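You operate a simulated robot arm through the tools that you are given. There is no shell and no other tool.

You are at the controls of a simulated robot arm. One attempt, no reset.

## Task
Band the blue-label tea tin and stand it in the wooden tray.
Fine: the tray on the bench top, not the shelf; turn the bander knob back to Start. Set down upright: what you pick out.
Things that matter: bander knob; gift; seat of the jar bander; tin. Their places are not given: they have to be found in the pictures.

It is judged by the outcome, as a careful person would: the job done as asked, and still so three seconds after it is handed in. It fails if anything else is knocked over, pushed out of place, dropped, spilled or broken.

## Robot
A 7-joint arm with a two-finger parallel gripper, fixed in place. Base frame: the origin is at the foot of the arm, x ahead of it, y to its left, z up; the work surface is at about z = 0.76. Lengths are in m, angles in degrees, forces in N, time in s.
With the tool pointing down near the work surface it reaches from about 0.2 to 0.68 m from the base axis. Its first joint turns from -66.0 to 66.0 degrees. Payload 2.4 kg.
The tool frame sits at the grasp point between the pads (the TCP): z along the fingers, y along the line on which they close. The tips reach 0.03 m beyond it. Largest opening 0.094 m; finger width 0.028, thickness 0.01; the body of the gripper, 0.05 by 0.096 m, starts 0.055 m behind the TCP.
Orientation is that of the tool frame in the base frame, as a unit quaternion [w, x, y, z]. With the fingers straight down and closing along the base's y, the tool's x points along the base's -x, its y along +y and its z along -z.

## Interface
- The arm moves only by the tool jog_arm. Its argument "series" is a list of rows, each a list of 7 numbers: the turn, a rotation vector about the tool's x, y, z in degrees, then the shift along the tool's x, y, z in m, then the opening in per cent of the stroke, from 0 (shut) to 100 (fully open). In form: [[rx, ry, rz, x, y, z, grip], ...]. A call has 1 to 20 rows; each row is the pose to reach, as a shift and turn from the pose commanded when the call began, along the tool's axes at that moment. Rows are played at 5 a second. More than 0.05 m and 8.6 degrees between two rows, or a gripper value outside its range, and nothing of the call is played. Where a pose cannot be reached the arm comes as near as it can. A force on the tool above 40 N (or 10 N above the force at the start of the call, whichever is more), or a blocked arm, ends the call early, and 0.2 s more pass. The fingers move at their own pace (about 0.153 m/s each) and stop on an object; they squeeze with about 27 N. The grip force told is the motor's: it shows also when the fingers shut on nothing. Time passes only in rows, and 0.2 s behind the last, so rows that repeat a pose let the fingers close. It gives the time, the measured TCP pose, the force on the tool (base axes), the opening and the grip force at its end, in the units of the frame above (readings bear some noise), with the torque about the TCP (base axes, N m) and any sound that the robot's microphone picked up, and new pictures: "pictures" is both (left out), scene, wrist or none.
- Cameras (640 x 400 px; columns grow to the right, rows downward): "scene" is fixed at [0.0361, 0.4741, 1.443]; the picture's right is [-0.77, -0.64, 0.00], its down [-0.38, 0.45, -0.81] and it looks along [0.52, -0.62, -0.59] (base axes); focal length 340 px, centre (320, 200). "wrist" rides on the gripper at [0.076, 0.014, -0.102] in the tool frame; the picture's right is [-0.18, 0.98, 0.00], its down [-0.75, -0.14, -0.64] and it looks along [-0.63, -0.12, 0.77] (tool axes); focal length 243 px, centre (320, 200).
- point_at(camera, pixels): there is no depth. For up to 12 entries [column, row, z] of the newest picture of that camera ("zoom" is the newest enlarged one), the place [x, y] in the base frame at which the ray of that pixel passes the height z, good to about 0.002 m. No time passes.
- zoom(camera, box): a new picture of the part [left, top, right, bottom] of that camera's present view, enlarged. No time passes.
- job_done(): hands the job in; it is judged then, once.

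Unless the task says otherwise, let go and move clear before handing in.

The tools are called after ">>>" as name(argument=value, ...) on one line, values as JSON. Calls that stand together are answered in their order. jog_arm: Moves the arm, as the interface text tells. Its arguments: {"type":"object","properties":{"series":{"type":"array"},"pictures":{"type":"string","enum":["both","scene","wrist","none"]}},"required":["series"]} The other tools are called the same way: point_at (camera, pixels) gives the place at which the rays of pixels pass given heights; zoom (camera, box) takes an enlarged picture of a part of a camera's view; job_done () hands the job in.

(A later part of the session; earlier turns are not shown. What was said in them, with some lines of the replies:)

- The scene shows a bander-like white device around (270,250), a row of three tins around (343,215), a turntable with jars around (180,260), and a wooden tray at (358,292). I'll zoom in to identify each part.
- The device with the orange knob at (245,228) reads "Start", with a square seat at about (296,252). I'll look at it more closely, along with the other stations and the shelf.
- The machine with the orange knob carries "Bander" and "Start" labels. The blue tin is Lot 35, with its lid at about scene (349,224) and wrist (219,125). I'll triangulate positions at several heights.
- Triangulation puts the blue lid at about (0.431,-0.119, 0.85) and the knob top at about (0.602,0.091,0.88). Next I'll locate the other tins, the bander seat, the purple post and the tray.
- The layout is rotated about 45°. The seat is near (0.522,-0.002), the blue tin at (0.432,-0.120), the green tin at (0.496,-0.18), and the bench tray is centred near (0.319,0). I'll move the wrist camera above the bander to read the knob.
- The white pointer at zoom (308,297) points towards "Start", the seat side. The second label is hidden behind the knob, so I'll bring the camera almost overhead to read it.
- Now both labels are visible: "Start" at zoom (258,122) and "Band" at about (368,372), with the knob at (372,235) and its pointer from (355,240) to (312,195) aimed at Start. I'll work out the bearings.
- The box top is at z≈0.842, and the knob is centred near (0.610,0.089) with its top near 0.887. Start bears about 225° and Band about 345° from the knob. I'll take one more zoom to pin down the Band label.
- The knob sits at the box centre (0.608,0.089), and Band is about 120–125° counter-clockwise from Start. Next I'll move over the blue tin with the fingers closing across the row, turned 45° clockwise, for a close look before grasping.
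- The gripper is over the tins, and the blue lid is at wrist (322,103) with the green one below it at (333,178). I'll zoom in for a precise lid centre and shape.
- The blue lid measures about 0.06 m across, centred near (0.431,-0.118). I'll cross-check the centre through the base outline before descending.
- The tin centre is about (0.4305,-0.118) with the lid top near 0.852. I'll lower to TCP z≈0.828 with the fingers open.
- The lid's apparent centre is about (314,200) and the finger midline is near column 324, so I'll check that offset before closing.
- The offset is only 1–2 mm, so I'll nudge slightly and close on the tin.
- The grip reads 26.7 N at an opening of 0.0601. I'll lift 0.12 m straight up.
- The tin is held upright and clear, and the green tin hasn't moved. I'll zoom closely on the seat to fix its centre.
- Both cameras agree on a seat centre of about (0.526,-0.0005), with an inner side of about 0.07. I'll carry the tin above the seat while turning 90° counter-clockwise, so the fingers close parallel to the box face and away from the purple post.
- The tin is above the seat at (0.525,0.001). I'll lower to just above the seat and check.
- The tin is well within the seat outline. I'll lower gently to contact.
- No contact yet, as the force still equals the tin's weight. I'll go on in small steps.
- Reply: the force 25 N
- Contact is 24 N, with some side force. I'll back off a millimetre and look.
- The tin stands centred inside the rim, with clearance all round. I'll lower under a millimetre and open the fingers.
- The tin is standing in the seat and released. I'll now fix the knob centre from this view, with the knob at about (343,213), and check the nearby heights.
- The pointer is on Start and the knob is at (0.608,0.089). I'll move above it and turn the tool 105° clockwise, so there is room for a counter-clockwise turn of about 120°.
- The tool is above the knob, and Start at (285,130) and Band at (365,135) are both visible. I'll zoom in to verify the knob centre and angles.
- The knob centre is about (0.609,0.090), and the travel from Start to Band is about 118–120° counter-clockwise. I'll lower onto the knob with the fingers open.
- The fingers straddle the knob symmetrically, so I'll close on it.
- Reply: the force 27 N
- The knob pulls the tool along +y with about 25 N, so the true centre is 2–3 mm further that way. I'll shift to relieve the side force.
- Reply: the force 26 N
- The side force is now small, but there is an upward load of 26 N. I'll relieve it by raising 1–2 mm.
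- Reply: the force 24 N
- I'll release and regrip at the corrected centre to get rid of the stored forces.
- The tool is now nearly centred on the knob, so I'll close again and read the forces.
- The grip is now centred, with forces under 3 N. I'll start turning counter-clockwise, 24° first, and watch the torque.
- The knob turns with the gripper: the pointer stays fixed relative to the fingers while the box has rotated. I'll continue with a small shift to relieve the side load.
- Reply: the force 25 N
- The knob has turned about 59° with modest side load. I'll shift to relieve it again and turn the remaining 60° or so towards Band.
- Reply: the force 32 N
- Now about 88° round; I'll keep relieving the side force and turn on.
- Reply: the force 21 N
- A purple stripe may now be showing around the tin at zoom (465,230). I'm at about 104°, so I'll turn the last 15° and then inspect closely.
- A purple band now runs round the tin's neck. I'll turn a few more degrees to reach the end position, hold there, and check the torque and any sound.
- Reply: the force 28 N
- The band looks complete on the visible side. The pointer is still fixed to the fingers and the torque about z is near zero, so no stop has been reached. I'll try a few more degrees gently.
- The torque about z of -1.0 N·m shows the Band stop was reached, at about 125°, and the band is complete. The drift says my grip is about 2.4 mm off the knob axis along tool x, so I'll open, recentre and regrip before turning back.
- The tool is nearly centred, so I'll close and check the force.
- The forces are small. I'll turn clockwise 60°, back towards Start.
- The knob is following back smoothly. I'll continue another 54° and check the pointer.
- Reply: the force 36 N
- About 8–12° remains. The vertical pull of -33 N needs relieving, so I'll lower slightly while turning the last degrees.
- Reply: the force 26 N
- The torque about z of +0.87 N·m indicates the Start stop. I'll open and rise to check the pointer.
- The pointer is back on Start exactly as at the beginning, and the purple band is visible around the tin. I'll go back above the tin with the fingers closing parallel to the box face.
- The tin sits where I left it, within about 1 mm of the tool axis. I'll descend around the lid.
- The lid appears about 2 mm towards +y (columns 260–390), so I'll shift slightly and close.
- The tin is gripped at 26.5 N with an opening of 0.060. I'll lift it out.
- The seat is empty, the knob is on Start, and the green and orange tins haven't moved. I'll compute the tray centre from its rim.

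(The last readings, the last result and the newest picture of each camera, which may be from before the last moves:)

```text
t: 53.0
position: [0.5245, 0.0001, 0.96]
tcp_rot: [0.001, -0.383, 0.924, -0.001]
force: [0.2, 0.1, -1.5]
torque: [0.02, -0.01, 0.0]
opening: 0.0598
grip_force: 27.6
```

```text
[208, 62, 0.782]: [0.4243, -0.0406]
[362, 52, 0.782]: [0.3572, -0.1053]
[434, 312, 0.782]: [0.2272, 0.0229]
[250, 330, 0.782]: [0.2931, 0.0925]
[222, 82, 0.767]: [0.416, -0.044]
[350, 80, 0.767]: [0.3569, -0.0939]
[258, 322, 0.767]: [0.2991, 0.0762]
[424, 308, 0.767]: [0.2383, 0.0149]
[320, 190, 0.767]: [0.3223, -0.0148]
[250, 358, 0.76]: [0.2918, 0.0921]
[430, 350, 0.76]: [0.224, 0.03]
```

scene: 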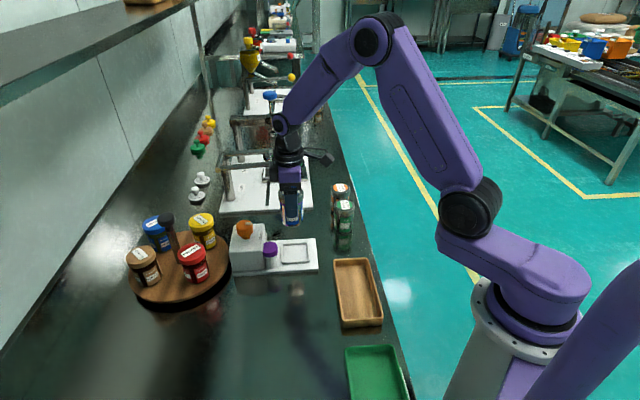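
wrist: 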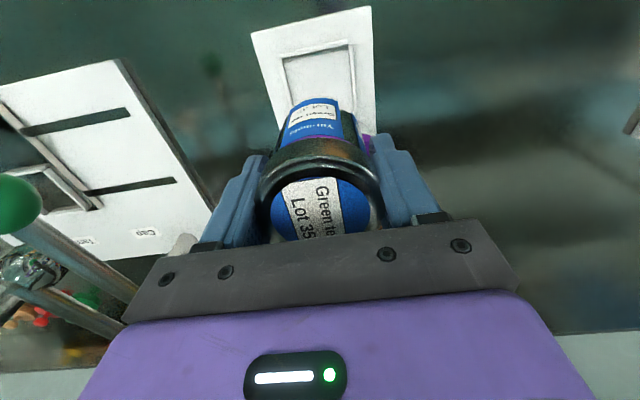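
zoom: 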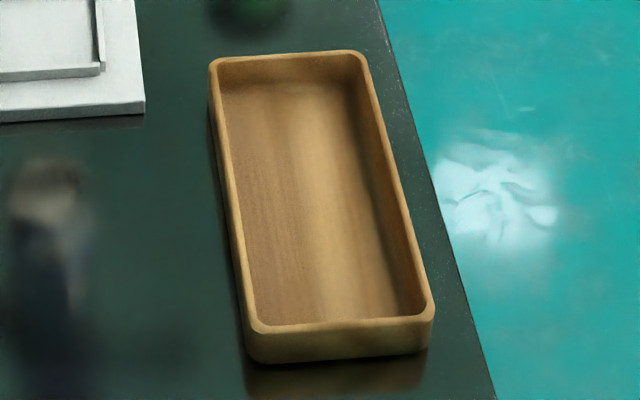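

The tray is centred at about (0.3255,-0.0076), with its rim near z 0.78. I'll carry the tin there at height.

>>> jog_arm(series=[[0, 0, 0, 0.015, 0.014, 0, 0], [0, 0, 0, 0.037, 0.034, 0, 0], [0, 0, 0, 0.06, 0.055, 0, 0], [0, 0, 0, 0.083, 0.077, 0, 0], [0, 0, 0, 0.106, 0.098, 0, 0], [0, 0, 0, 0.128, 0.118, 0, 0], [0, 0, 0, 0.142, 0.131, 0, 0], [0, 0, 0, 0.1465, 0.1356, 0, 0], [0, 0, 0, 0.1465, 0.1356, 0, 0]])

```text
t: 55.0
position: [0.3265, -0.0077, 0.9592]
tcp_rot: [-0.001, -0.383, 0.924, 0.0]
force: [0.3, -0.2, -1.1]
torque: [0.0, -0.01, 0.02]
opening: 0.0599
grip_force: 27.3
out of reach, approached as far as the arm can: row 7
```

scene: 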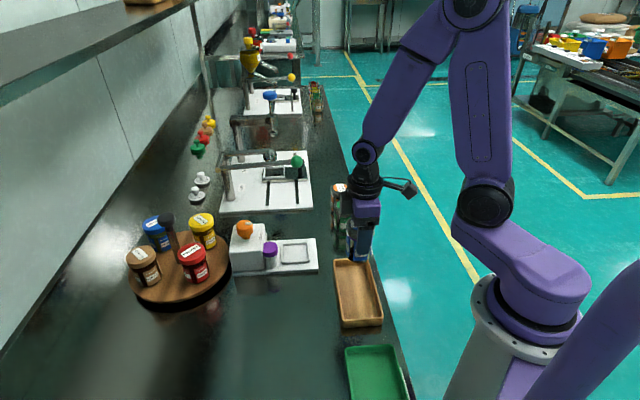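
wrist: 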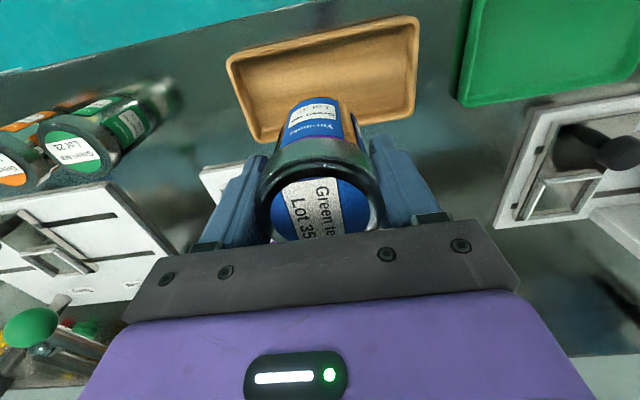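

The tin is over the tray at (0.3265,-0.0077). I'll lower to about 2 cm above the floor and check alignment.

>>> jog_arm(series=[[0, 0, 0, 0, 0, 0.03, 0], [0, 0, 0, 0, 0, 0.06, 0], [0, 0, 0, 0, 0, 0.085, 0], [0, 0, 0, 0, 0, 0.103, 0], [0, 0, 0, 0, 0, 0.103, 0]])

>>> zoom(camera="scene", box=[316, 226, 400, 336])

>>> zoom(camera="wrist", box=[200, 0, 460, 180])

```text
t: 56.2
position: [0.3251, -0.0072, 0.8539]
tcp_rot: [0.0, -0.383, 0.924, 0.0]
force: [-0.1, -0.3, -1.9]
torque: [0.03, 0.0, -0.01]
opening: 0.0598
grip_force: 27.5
```

scene: 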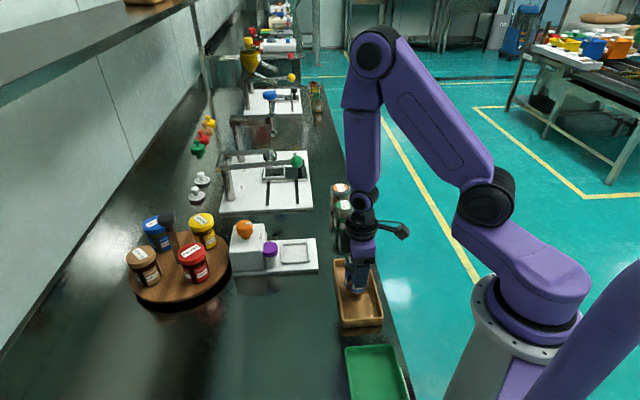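
wrist: 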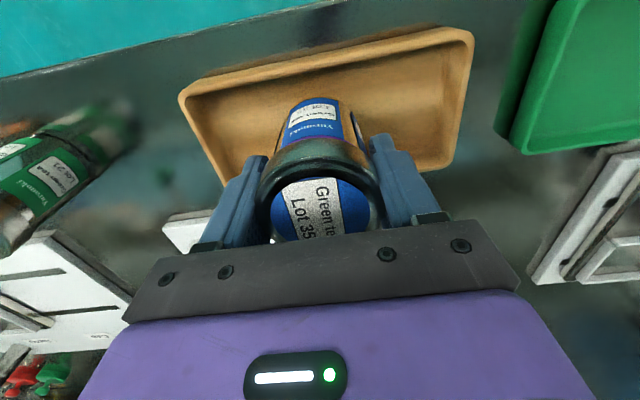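

```text
3.64 times, centred on (358, 281) of scene
```

zoom: 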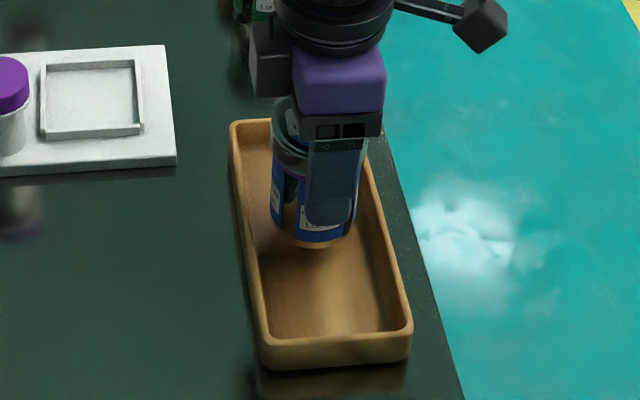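

```text
2.22 times, centred on (330, 90) of wrist
```

zoom: 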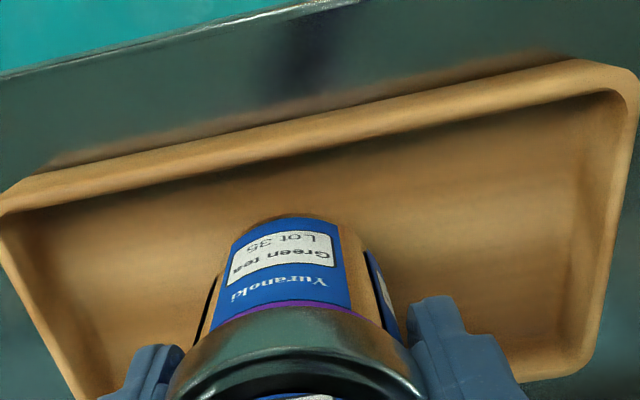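

The tin is well inside the tray walls on every side. I'll lower it gently.

>>> jog_arm(series=[[0, 0, 0, 0, 0, 0.006, 0], [0, 0, 0, 0, 0, 0.011, 0], [0, 0, 0, 0, 0, 0.015, 0], [0, 0, 0, 0, 0, 0.0165, 0], [0, 0, 0, 0, 0, 0.0165, 0]], pictures="none")

```text
t: 57.4
position: [0.3263, -0.0077, 0.8404]
tcp_rot: [0.0, -0.383, 0.924, 0.0]
force: [-0.2, 0.6, -1.1]
torque: [-0.02, -0.02, -0.04]
opening: 0.0598
grip_force: 27.0
```

>>> jog_arm(series=[[0, 0, 0, 0, 0, 0.0015, 0], [0, 0, 0, 0, 0, 0.003, 0], [0, 0, 0, 0, 0, 0.003, 0]], pictures="none")

```text
t: 58.2
position: [0.3267, -0.0074, 0.8379]
tcp_rot: [0.0, -0.383, 0.924, 0.0]
force: [-0.2, 0.4, -0.9]
torque: [-0.03, -0.02, -0.02]
opening: 0.0598
grip_force: 26.7
```

Still no contact, as the force is unchanged. I'll continue in 1 mm steps.

>>> jog_arm(series=[[0, 0, 0, 0, 0, 0.001, 0], [0, 0, 0, 0, 0, 0.002, 0], [0, 0, 0, 0, 0, 0.002, 0]], pictures="none")

```text
t: 59.0
position: [0.3276, -0.0079, 0.8362]
tcp_rot: [0.0, -0.383, 0.924, 0.001]
force: [0.7, -0.1, -1.0]
torque: [0.0, 0.03, -0.03]
opening: 0.06
grip_force: 27.4
```

>>> jog_arm(series=[[0, 0, 0, 0, 0, 0.001, 0], [0, 0, 0, 0, 0, 0.001, 0]], pictures="none")

```text
t: 59.6
position: [0.3262, -0.0074, 0.8351]
tcp_rot: [0.0, -0.382, 0.924, 0.0]
force: [0.5, -0.5, -1.3]
torque: [0.0, 0.02, 0.01]
opening: 0.0599
grip_force: 26.8
```

>>> jog_arm(series=[[0, 0, 0, 0, 0, 0.001, 0], [0, 0, 0, 0, 0, 0.001, 0]], pictures="scene")

>>> zoom(camera="scene", box=[326, 236, 390, 306])

```text
t: 60.2
position: [0.3261, -0.0077, 0.8333]
tcp_rot: [0.001, -0.383, 0.924, 0.0]
force: [-0.6, 0.4, -2.1]
torque: [-0.04, -0.05, 0.02]
opening: 0.0597
grip_force: 27.2
```

scene: 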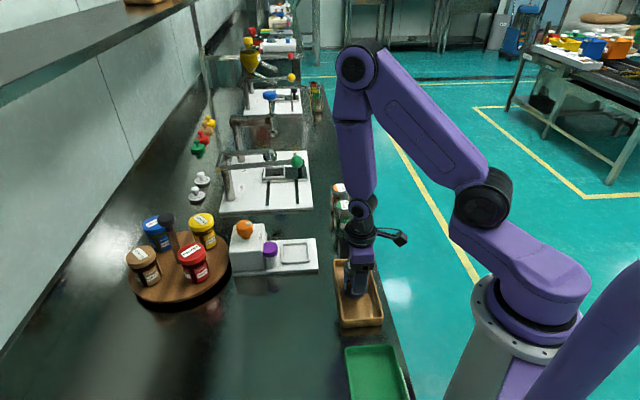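

```text
5.71 times, centred on (358, 271) of scene
```

zoom: 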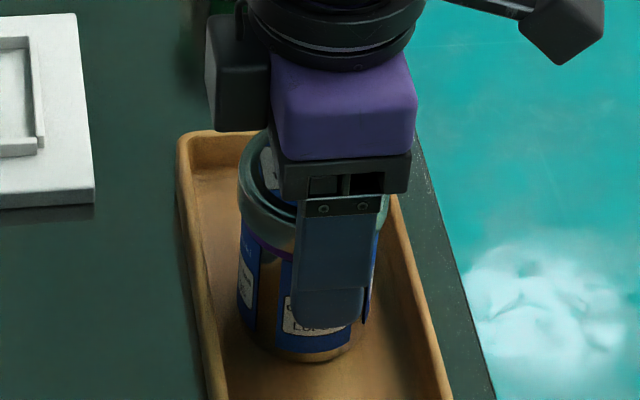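

The tin's base is almost on the tray floor. I'll continue in small steps until contact.

>>> jog_arm(series=[[0, 0, 0, 0, 0, 0.001, 0], [0, 0, 0, 0, 0, 0.0015, 0], [0, 0, 0, 0, 0, 0.0015, 0]], pictures="none")

```text
t: 61.0
position: [0.3259, -0.0078, 0.8325]
tcp_rot: [0.001, -0.383, 0.924, 0.0]
force: [1.5, 1.7, 26.1]
torque: [0.2, -0.02, -0.01]
opening: 0.06
grip_force: 26.5
```

Contact at 26 N. I'll back off 0.5 mm to relieve it and open the fingers.

>>> jog_arm(series=[[0, 0, 0, 0, 0, -0.0008, 0], [0, 0, 0, 0, 0, -0.0008, 0], [0, 0, 0, 0, 0, -0.0008, 66], [0, 0, 0, 0, 0, -0.0008, 72], [0, 0, 0, 0, 0, -0.0008, 88], [0, 0, 0, 0, 0, -0.0008, 88]], pictures="wrist")

```text
t: 62.4
position: [0.3275, -0.0075, 0.8326]
tcp_rot: [0.0, -0.383, 0.924, 0.001]
force: [0.2, 0.2, -0.5]
torque: [0.04, -0.02, -0.01]
opening: 0.0828
grip_force: 0.1
```

wrist: 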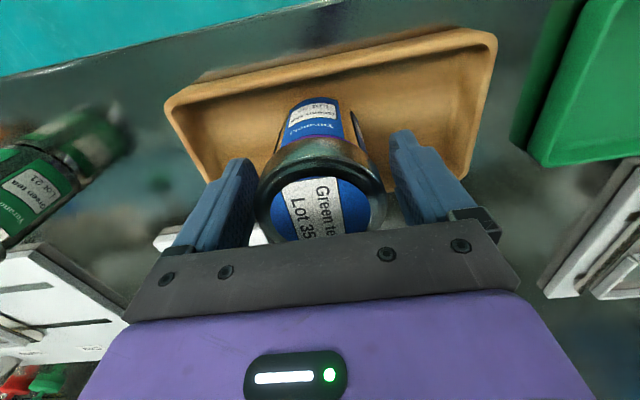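

The tin is free and standing. I'll rise straight up and clear.

>>> jog_arm(series=[[0, 0, 0, 0, 0, -0.01, 88], [0, 0, 0, 0, 0, -0.03, 88], [0, 0, 0, 0, 0, -0.06, 88], [0, 0, 0, 0, 0, -0.1, 88], [0, 0, 0, 0, 0, -0.14, 88], [0, 0, 0, -0.03, 0, -0.18, 88], [0, 0, 0, -0.07, 0, -0.2, 88], [0, 0, 0, -0.07, 0, -0.2, 88]])

>>> zoom(camera="scene", box=[222, 200, 402, 340])

>>> zoom(camera="scene", box=[326, 230, 390, 320])

```text
t: 64.2
position: [0.3781, 0.0419, 1.0334]
tcp_rot: [0.0, -0.383, 0.924, -0.001]
force: [0.6, 0.1, -0.8]
torque: [-0.02, 0.0, 0.01]
opening: 0.0825
grip_force: 0.0
```

scene: 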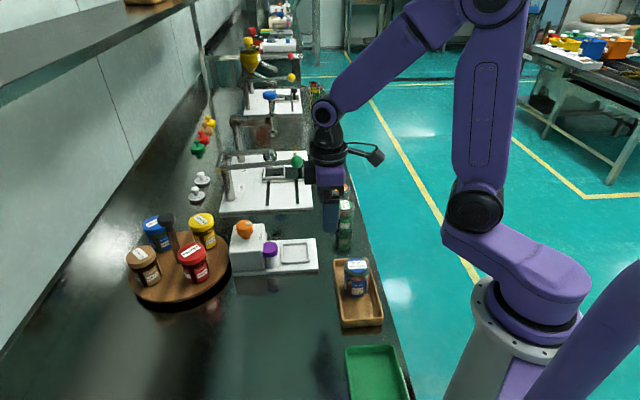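
wrist: 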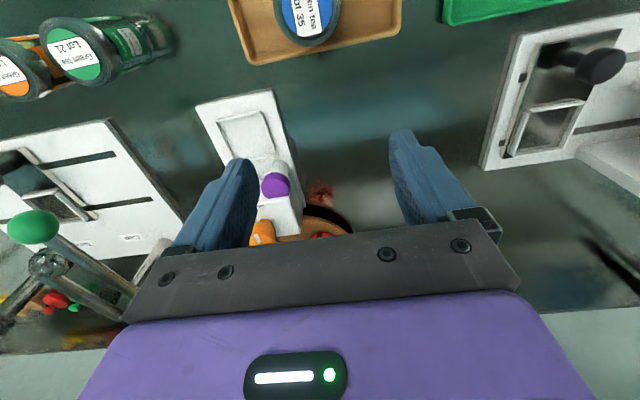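

```text
2.86 times, centred on (312, 270) of scene
```

zoom: 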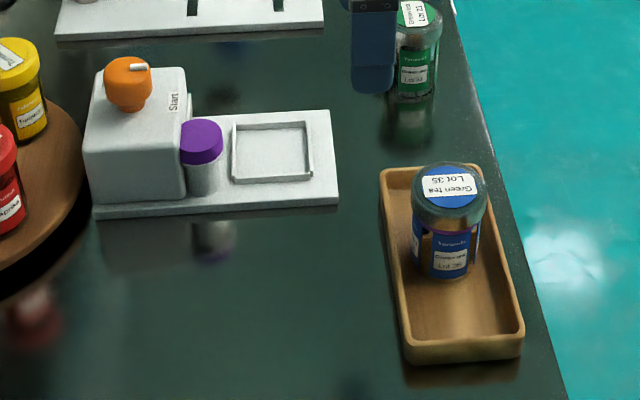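

```text
4.44 times, centred on (358, 275) of scene
```

zoom: 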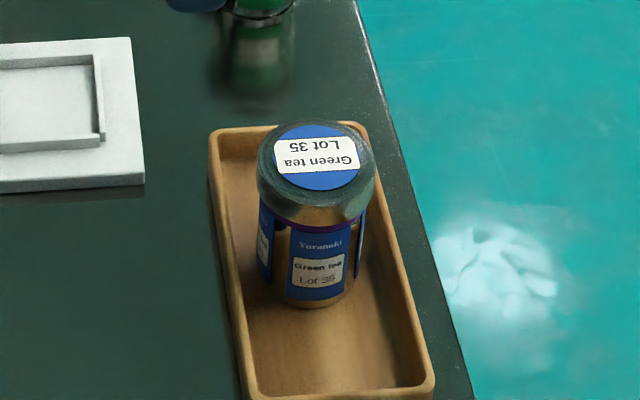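

The banded blue-label tin (Lot 35) stands upright in the bench-top tray at scene (356,277). The knob pointer is on Start, the other items haven't moved, and the arm is clear, so I'll hand in.

>>> job_done()

```text
The job is handed in.
```

The blue-label tin (Green tea, Lot 35) is banded and standing upright in the wooden tray on the bench top. I've handed the job in; the handover gave no verdict.

- **Band:** I turned the bander knob from Start until it stopped at Band. A purple band now sits around the tin's neck, just under the lid. The camera views covered most of the tin, but not every side.
- **Knob:** it is turned back against its Start stop, and the pointer is where it was at the beginning.
- **Everything else:** I saw nothing knocked over or out of place in the last pictures. The arm has let go and moved clear.
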